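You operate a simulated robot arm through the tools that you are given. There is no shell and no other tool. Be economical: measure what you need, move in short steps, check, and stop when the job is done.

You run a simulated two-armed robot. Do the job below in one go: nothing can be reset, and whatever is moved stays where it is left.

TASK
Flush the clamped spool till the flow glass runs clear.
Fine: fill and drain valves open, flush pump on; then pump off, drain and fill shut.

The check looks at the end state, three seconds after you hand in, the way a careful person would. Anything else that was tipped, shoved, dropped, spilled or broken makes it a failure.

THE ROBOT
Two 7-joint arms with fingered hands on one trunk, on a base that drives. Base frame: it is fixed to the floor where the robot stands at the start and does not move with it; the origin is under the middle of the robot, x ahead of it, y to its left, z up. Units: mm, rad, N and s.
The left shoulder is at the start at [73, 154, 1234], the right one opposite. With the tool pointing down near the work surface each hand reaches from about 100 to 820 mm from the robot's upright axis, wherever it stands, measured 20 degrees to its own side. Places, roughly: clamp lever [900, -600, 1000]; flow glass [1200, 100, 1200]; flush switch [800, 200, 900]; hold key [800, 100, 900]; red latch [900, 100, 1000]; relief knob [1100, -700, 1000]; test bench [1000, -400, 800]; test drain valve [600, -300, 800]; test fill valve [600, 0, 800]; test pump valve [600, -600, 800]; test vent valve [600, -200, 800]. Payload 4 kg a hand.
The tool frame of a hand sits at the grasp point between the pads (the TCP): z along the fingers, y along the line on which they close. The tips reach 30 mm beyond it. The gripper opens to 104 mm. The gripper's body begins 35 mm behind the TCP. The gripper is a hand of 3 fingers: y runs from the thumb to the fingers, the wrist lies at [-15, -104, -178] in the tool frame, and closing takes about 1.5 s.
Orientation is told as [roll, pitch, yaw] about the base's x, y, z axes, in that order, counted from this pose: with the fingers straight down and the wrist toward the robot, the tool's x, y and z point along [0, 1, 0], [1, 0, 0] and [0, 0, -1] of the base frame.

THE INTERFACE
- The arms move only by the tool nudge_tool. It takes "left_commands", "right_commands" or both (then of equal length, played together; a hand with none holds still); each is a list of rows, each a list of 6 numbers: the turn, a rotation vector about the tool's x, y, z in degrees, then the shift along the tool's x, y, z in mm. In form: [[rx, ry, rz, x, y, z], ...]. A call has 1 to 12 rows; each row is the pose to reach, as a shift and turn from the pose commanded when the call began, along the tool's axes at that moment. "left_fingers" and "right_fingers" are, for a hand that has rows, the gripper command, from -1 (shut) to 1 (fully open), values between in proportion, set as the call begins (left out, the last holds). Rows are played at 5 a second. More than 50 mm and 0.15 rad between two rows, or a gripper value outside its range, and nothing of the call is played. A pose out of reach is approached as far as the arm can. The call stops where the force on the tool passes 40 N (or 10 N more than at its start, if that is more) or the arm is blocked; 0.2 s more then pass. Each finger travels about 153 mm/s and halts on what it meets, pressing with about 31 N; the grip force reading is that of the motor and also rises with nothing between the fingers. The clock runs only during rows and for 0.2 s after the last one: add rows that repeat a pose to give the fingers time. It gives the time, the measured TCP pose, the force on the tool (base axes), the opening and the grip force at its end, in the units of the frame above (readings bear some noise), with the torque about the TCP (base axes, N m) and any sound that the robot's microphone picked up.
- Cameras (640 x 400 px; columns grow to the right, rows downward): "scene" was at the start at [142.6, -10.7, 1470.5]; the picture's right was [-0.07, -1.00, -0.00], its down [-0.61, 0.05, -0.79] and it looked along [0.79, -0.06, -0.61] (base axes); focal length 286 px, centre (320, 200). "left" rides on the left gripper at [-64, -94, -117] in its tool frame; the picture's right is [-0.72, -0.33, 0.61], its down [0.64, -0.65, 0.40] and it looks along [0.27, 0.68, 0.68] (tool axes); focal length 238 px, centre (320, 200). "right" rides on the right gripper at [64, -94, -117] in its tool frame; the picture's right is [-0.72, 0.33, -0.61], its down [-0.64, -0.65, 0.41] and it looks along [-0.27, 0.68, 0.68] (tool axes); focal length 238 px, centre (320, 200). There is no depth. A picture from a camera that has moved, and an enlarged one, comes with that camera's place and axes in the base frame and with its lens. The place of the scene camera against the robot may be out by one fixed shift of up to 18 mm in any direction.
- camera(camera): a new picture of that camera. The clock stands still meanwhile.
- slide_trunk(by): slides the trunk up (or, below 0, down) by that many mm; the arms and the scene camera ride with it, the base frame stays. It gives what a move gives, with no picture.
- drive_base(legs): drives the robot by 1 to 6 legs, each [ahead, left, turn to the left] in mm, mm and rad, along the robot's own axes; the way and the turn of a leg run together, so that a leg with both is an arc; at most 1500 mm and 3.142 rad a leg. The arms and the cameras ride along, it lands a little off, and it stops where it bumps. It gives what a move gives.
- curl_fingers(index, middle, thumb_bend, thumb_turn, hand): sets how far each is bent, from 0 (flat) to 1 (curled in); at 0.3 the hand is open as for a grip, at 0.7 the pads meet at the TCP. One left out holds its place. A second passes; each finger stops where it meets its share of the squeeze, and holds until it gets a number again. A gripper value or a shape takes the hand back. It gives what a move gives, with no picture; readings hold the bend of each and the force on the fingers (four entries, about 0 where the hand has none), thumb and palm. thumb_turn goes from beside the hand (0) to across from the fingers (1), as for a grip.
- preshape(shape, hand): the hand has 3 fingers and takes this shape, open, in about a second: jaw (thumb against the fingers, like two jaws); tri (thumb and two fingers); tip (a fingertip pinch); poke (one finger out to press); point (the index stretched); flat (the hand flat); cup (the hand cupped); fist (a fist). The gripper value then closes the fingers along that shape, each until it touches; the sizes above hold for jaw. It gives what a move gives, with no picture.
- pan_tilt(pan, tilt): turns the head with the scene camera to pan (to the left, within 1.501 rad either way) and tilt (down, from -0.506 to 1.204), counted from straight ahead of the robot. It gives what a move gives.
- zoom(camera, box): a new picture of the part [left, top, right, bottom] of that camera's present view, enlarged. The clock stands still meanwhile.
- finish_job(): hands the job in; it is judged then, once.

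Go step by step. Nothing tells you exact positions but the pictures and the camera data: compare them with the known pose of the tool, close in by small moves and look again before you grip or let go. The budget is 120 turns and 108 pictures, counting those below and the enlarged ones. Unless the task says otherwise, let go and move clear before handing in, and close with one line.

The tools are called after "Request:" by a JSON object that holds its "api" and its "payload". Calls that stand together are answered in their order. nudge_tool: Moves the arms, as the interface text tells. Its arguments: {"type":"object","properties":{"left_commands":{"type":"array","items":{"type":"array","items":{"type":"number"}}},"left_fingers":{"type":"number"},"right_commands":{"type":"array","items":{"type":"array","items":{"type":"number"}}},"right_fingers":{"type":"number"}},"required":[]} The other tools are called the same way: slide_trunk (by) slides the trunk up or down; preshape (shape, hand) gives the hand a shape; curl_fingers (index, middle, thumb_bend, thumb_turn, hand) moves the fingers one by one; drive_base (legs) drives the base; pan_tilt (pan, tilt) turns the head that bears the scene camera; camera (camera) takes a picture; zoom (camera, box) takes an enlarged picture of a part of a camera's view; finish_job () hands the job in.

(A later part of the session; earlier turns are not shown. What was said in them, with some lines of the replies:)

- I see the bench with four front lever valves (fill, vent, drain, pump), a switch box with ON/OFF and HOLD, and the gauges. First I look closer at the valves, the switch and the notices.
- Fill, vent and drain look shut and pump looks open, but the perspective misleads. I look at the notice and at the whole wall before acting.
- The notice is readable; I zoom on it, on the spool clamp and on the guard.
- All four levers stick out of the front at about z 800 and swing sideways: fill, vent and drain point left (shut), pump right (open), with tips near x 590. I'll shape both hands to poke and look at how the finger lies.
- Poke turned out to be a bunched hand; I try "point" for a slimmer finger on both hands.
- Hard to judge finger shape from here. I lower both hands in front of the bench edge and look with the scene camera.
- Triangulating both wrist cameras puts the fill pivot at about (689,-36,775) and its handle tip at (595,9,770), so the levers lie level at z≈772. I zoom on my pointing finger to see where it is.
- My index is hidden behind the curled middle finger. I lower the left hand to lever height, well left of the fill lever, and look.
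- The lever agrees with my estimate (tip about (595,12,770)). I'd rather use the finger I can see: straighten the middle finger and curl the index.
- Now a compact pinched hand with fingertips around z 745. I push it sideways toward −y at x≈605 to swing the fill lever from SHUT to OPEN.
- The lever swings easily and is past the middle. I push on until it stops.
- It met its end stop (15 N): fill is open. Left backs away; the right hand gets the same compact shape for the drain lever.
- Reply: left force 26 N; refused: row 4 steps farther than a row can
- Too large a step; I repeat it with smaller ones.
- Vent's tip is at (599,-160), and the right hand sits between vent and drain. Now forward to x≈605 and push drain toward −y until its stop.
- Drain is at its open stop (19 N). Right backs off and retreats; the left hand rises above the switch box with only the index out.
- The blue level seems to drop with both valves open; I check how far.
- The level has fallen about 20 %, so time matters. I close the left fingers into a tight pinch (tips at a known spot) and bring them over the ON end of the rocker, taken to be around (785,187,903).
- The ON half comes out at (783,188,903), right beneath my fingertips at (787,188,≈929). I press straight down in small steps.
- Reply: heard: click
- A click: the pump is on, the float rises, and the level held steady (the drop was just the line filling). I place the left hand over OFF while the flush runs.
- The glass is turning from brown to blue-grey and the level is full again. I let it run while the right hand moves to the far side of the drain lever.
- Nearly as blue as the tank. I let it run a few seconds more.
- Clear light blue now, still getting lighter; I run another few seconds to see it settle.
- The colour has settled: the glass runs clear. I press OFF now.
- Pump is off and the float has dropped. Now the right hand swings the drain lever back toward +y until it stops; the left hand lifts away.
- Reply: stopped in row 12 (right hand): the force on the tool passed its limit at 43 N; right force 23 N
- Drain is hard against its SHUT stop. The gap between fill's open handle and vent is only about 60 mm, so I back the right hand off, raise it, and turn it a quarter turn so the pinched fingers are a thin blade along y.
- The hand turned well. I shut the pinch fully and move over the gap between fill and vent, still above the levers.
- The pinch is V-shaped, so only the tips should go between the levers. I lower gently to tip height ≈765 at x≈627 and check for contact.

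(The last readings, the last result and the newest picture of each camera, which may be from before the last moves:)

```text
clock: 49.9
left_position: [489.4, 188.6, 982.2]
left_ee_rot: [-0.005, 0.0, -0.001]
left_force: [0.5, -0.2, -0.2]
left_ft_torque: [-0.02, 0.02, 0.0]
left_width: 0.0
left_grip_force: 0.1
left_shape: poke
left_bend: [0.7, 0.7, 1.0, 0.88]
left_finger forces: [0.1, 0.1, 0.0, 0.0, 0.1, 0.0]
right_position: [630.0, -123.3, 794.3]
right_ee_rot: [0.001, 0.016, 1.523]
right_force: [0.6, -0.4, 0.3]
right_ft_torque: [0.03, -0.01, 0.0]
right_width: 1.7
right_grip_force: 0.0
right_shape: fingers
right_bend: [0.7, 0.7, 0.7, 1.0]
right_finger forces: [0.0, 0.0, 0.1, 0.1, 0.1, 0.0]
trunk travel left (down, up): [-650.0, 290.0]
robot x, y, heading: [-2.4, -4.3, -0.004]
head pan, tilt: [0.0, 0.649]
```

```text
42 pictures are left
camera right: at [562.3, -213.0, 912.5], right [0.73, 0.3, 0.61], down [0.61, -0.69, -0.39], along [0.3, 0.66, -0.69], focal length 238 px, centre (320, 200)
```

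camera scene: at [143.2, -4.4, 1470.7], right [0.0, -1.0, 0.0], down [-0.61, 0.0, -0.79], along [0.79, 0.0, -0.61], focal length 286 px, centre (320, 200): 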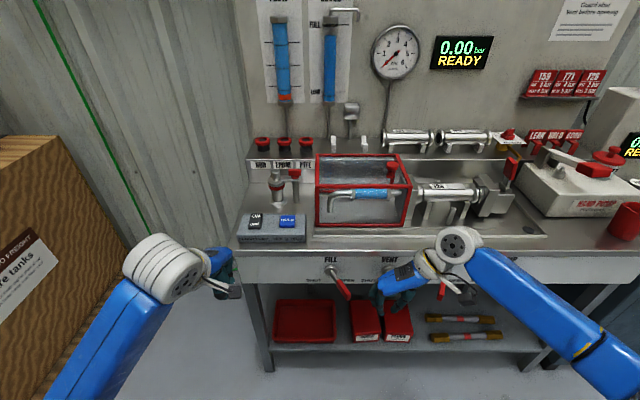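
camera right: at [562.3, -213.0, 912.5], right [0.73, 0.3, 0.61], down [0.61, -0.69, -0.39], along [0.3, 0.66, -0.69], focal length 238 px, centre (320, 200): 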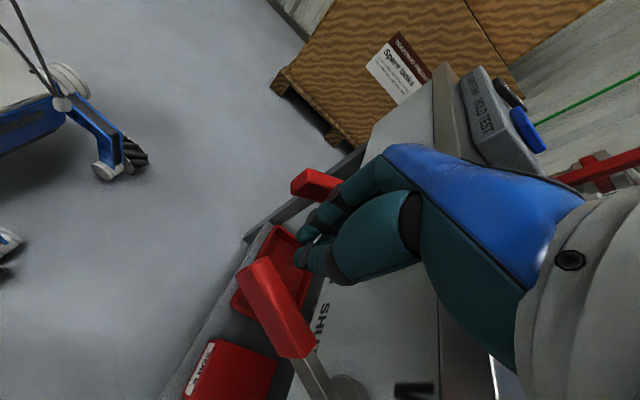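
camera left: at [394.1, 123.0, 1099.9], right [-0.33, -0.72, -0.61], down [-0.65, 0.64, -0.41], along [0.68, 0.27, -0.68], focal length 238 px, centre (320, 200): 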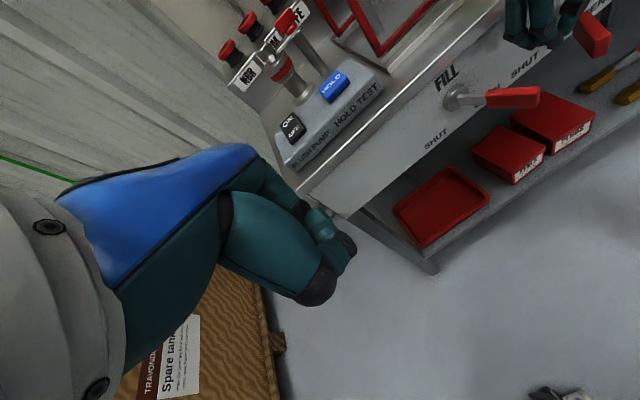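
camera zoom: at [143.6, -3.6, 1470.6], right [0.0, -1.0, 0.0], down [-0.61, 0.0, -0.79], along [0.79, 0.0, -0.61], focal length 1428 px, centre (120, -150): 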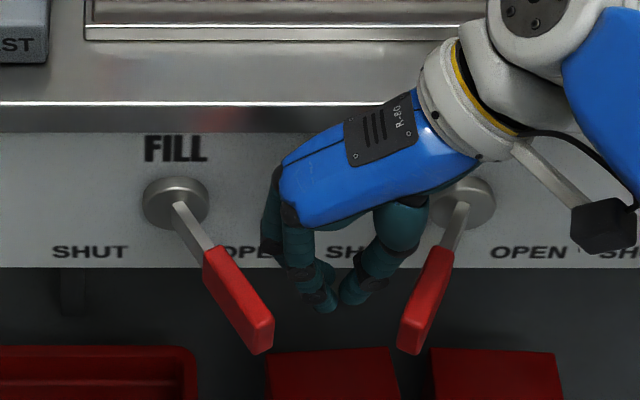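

Tips are in the gap without touching. I lower 8 mm more and push toward +y until fill stops at SHUT.

Request:
{"api": "nudge_tool", "payload": {"right_commands": [[0, 0, 0, 0, 3, 8], [0, 0, 0, 0, 15, 8], [0, 0, 0, 1, 27, 8], [0, 0, 0, 1, 39, 8], [0, 0, 0, 2, 51, 8], [0, 0, 0, 2, 63, 8], [0, 0, 0, 3, 75, 8], [0, 0, 0, 3, 84, 8], [0, 0, 0, 4, 91, 8], [0, 0, 0, 4, 97, 8]]}}

Request:
{"api": "zoom", "payload": {"camera": "scene", "box": [290, 230, 410, 310]}}

Request:
{"api": "camera", "payload": {"camera": "left"}}

```text
clock: 52.1
left_position: [484.9, 185.1, 984.4]
left_ee_rot: [0.002, -0.003, -0.001]
left_force: [0.1, 0.2, -0.3]
left_ft_torque: [0.01, 0.01, -0.03]
left_width: 0.0
left_grip_force: 0.0
left_shape: poke
left_bend: [0.7, 0.7, 1.0, 0.88]
left_finger forces: [0.0, 0.0, 0.0, 0.0, 0.0, 0.0]
right_position: [628.4, -32.7, 790.4]
right_ee_rot: [-0.005, 0.012, 1.522]
right_force: [-7.6, -26.1, 17.8]
right_ft_torque: [0.26, -0.32, -0.19]
right_width: 0.0
right_grip_force: 16.6
right_shape: fingers
right_bend: [0.7, 0.71, 0.69, 1.0]
right_finger forces: [7.3, 25.4, 0.0, 0.1, 0.0, 0.1]
trunk travel left (down, up): [-650.0, 290.0]
robot x, y, heading: [1.2, -0.7, -0.001]
head pan, tilt: [0.0, 0.649]
```

```text
5.00 times, centred on (350, 270) of scene
camera zoom: at [136.1, -11.0, 1471.6], right [0.0, -1.0, 0.0], down [-0.6, 0.0, -0.8], along [0.8, 0.0, -0.6], focal length 1428 px, centre (170, -150)
```

zoom: 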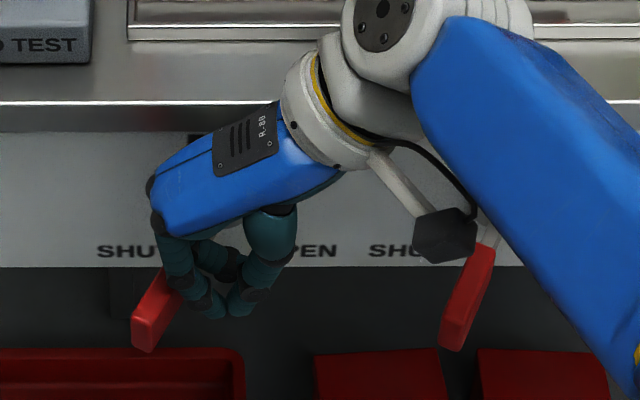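

```text
40 pictures are left
camera left: at [390.2, 119.2, 1102.0], right [-0.32, -0.72, -0.62], down [-0.65, 0.64, -0.41], along [0.69, 0.27, -0.68], focal length 238 px, centre (320, 200)
```

left: 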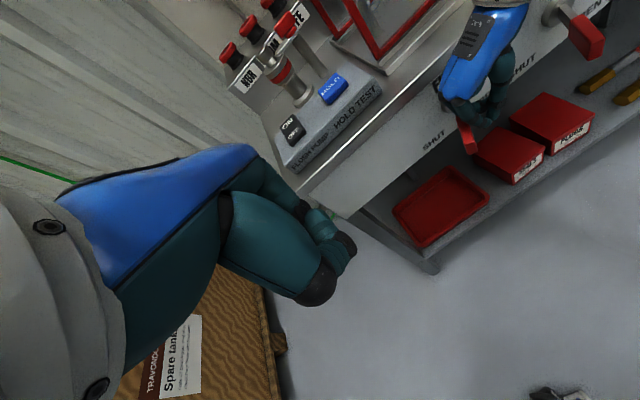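

Fill is at its SHUT stop. I ease off, rise clear, withdraw and check everything.

Request:
{"api": "nudge_tool", "payload": {"right_commands": [[0, 0, 0, 0, -15, 0], [0, 0, 0, 0, -30, -10], [0, 0, 0, 0, -35, -45], [0, 0, 0, 0, -35, -85], [0, 0, 0, 40, -35, -100], [0, 0, 0, 80, -40, -105], [0, 0, 0, 120, -50, -105], [0, 0, 0, 150, -80, -105], [0, 0, 0, 160, -120, -105], [0, 0, 0, 160, -160, -105], [0, 0, 0, 160, -200, -105]]}}

Request:
{"api": "camera", "payload": {"camera": "scene"}}

Request:
{"api": "zoom", "payload": {"camera": "scene", "box": [300, 240, 550, 340]}}

Request:
{"api": "zoom", "payload": {"camera": "scene", "box": [250, 0, 370, 110]}}

```text
clock: 54.5
left_position: [489.3, 186.1, 984.3]
left_ee_rot: [-0.001, -0.003, -0.001]
left_force: [-1.3, 0.8, 0.6]
left_ft_torque: [0.03, 0.0, 0.01]
left_width: 0.1
left_grip_force: 0.0
left_shape: poke
left_bend: [0.7, 0.7, 1.0, 0.88]
left_finger forces: [0.0, 0.0, 0.0, 0.1, 0.0, 0.0]
right_position: [458.4, -221.7, 892.5]
right_ee_rot: [-0.003, 0.013, 1.526]
right_force: [0.0, -0.2, 0.4]
right_ft_torque: [-0.01, -0.02, 0.01]
right_width: 0.9
right_grip_force: 0.0
right_shape: fingers
right_bend: [0.7, 0.7, 0.7, 1.0]
right_finger forces: [0.0, 0.0, 0.0, 0.0, 0.0, 0.1]
trunk travel left (down, up): [-650.0, 290.0]
robot x, y, heading: [-3.8, -3.6, -0.0]
head pan, tilt: [0.0, 0.649]
```

```text
39 pictures are left
camera scene: at [141.4, -6.6, 1470.8], right [0.0, -1.0, 0.0], down [-0.61, 0.0, -0.8], along [0.8, 0.0, -0.61], focal length 286 px, centre (320, 200)
```

scene: 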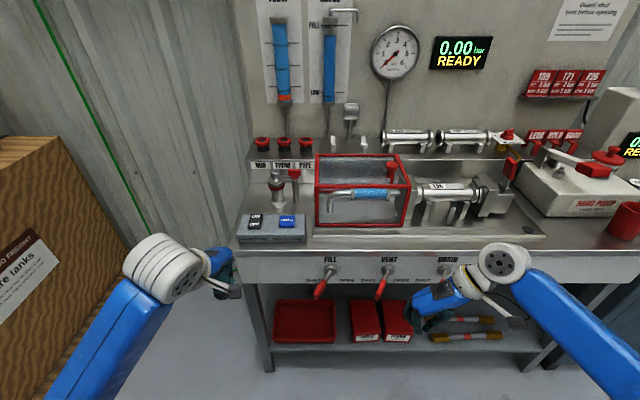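

```text
2.56 times, centred on (425, 290) of scene
camera zoom: at [141.4, -6.6, 1470.8], right [0.0, -1.0, 0.0], down [-0.61, 0.0, -0.8], along [0.8, 0.0, -0.61], focal length 731 px, centre (51, -30)
```

zoom: 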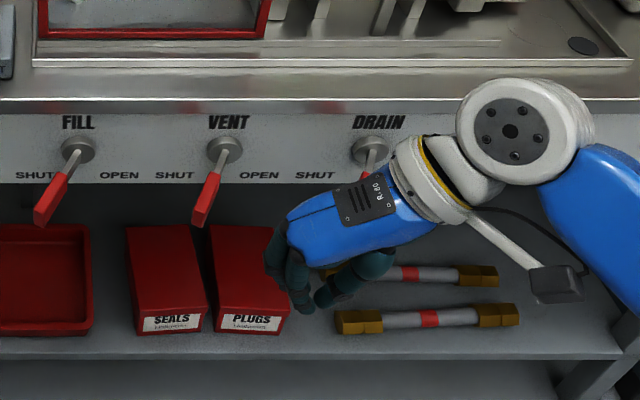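

```text
3.64 times, centred on (310, 55) of scene
camera zoom: at [141.4, -6.6, 1470.8], right [0.0, -1.0, 0.0], down [-0.61, 0.0, -0.8], along [0.8, 0.0, -0.61], focal length 1038 px, centre (356, 727)
```

zoom: 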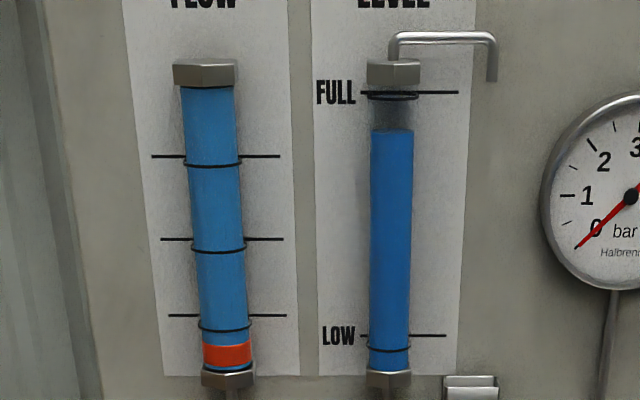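

Fill and vent are shut, the glass is clear. I raise the right hand to see drain and pump unobstructed before handing in.

Request:
{"api": "nudge_tool", "payload": {"right_commands": [[0, 0, 0, 20, 0, -45], [0, 0, 0, 40, 0, -90], [0, 0, 0, 60, 0, -130], [0, 0, 0, 60, 40, -155], [0, 0, 0, 60, 80, -180]]}}

Request:
{"api": "camera", "payload": {"camera": "scene"}}

Request:
{"api": "camera", "payload": {"camera": "right"}}

```text
clock: 55.7
left_position: [490.3, 190.2, 982.6]
left_ee_rot: [-0.005, 0.001, -0.003]
left_force: [-0.1, 0.0, 0.8]
left_ft_torque: [0.01, 0.02, -0.04]
left_width: 0.0
left_grip_force: 0.1
left_shape: poke
left_bend: [0.7, 0.7, 1.0, 0.88]
left_finger forces: [0.0, 0.1, 0.0, 0.1, 0.0, 0.0]
right_position: [405.0, -130.2, 1074.8]
right_ee_rot: [0.0, 0.018, 1.523]
right_force: [0.9, 0.3, 0.1]
right_ft_torque: [-0.01, -0.03, 0.0]
right_width: 0.8
right_grip_force: 0.1
right_shape: fingers
right_bend: [0.7, 0.7, 0.7, 1.0]
right_finger forces: [0.1, 0.0, 0.0, 0.1, 0.0, 0.0]
trunk travel left (down, up): [-650.0, 290.0]
robot x, y, heading: [-0.1, -3.3, -0.002]
head pan, tilt: [0.0, 0.649]
```

```text
36 pictures are left
camera scene: at [144.5, -0.8, 1470.5], right [0.0, -1.0, 0.0], down [-0.61, 0.0, -0.79], along [0.79, 0.0, -0.61], focal length 286 px, centre (320, 200)
```

scene: 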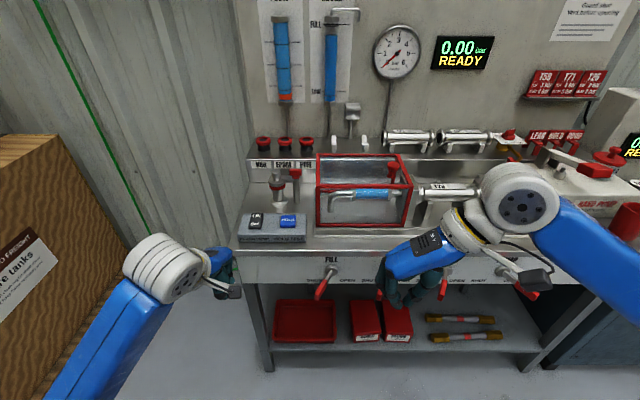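

```text
35 pictures are left
camera right: at [337.9, -218.8, 1193.4], right [0.74, 0.3, 0.61], down [0.61, -0.69, -0.39], along [0.3, 0.66, -0.69], focal length 238 px, centre (320, 200)
```

right: 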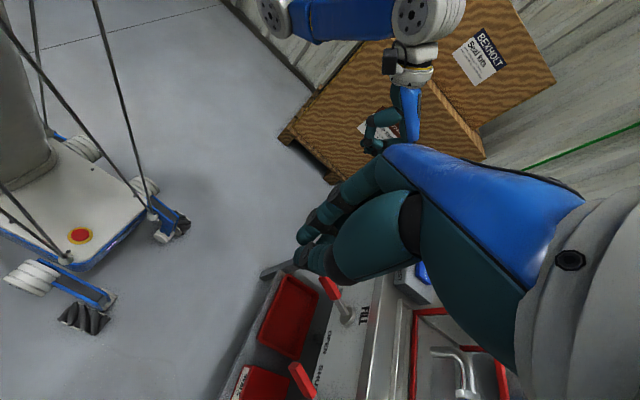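

The drain handle is visible past my wrist; one enlarged look settles it.

Request:
{"api": "zoom", "payload": {"camera": "scene", "box": [420, 245, 560, 315]}}

Request:
{"api": "zoom", "payload": {"camera": "scene", "box": [230, 150, 330, 260]}}

```text
4.57 times, centred on (490, 280) of scene
camera zoom: at [144.5, -0.8, 1470.5], right [0.0, -1.0, 0.0], down [-0.61, 0.0, -0.79], along [0.79, 0.0, -0.61], focal length 1305 px, centre (-457, -166)
```

zoom: 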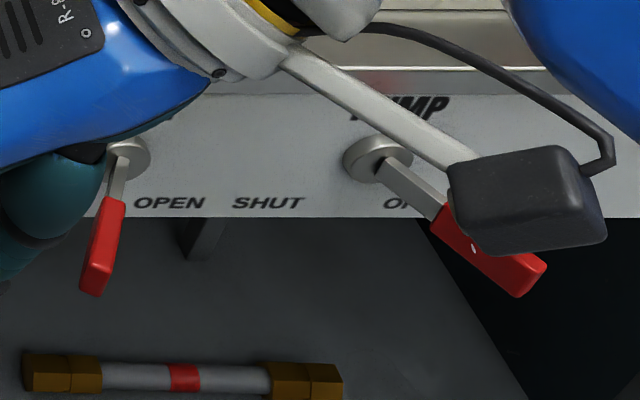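

```text
3.64 times, centred on (280, 205) of scene
camera zoom: at [144.5, -0.8, 1470.5], right [0.0, -1.0, 0.0], down [-0.61, 0.0, -0.79], along [0.79, 0.0, -0.61], focal length 1038 px, centre (466, 182)
```

zoom: 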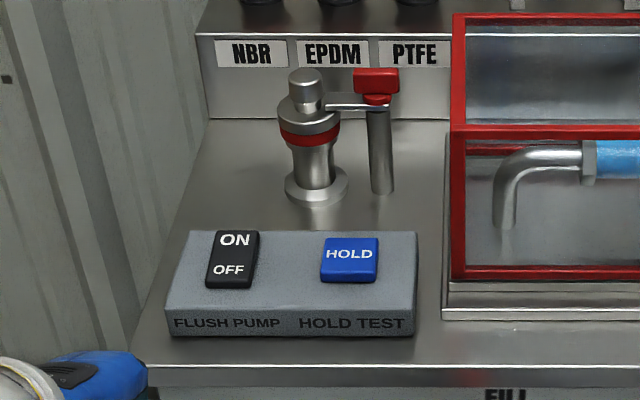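

Drain and fill are shut, the pump is off, the flow glass is clear, and vent and pump valves are as they were; both hands are clear. I hand in.

Request:
{"api": "finish_job", "payload": {}}

```text
The job is handed in.
```

The clamped spool is flushed and the flow glass runs clear. The flush pump is off, and the drain and fill valves are shut.
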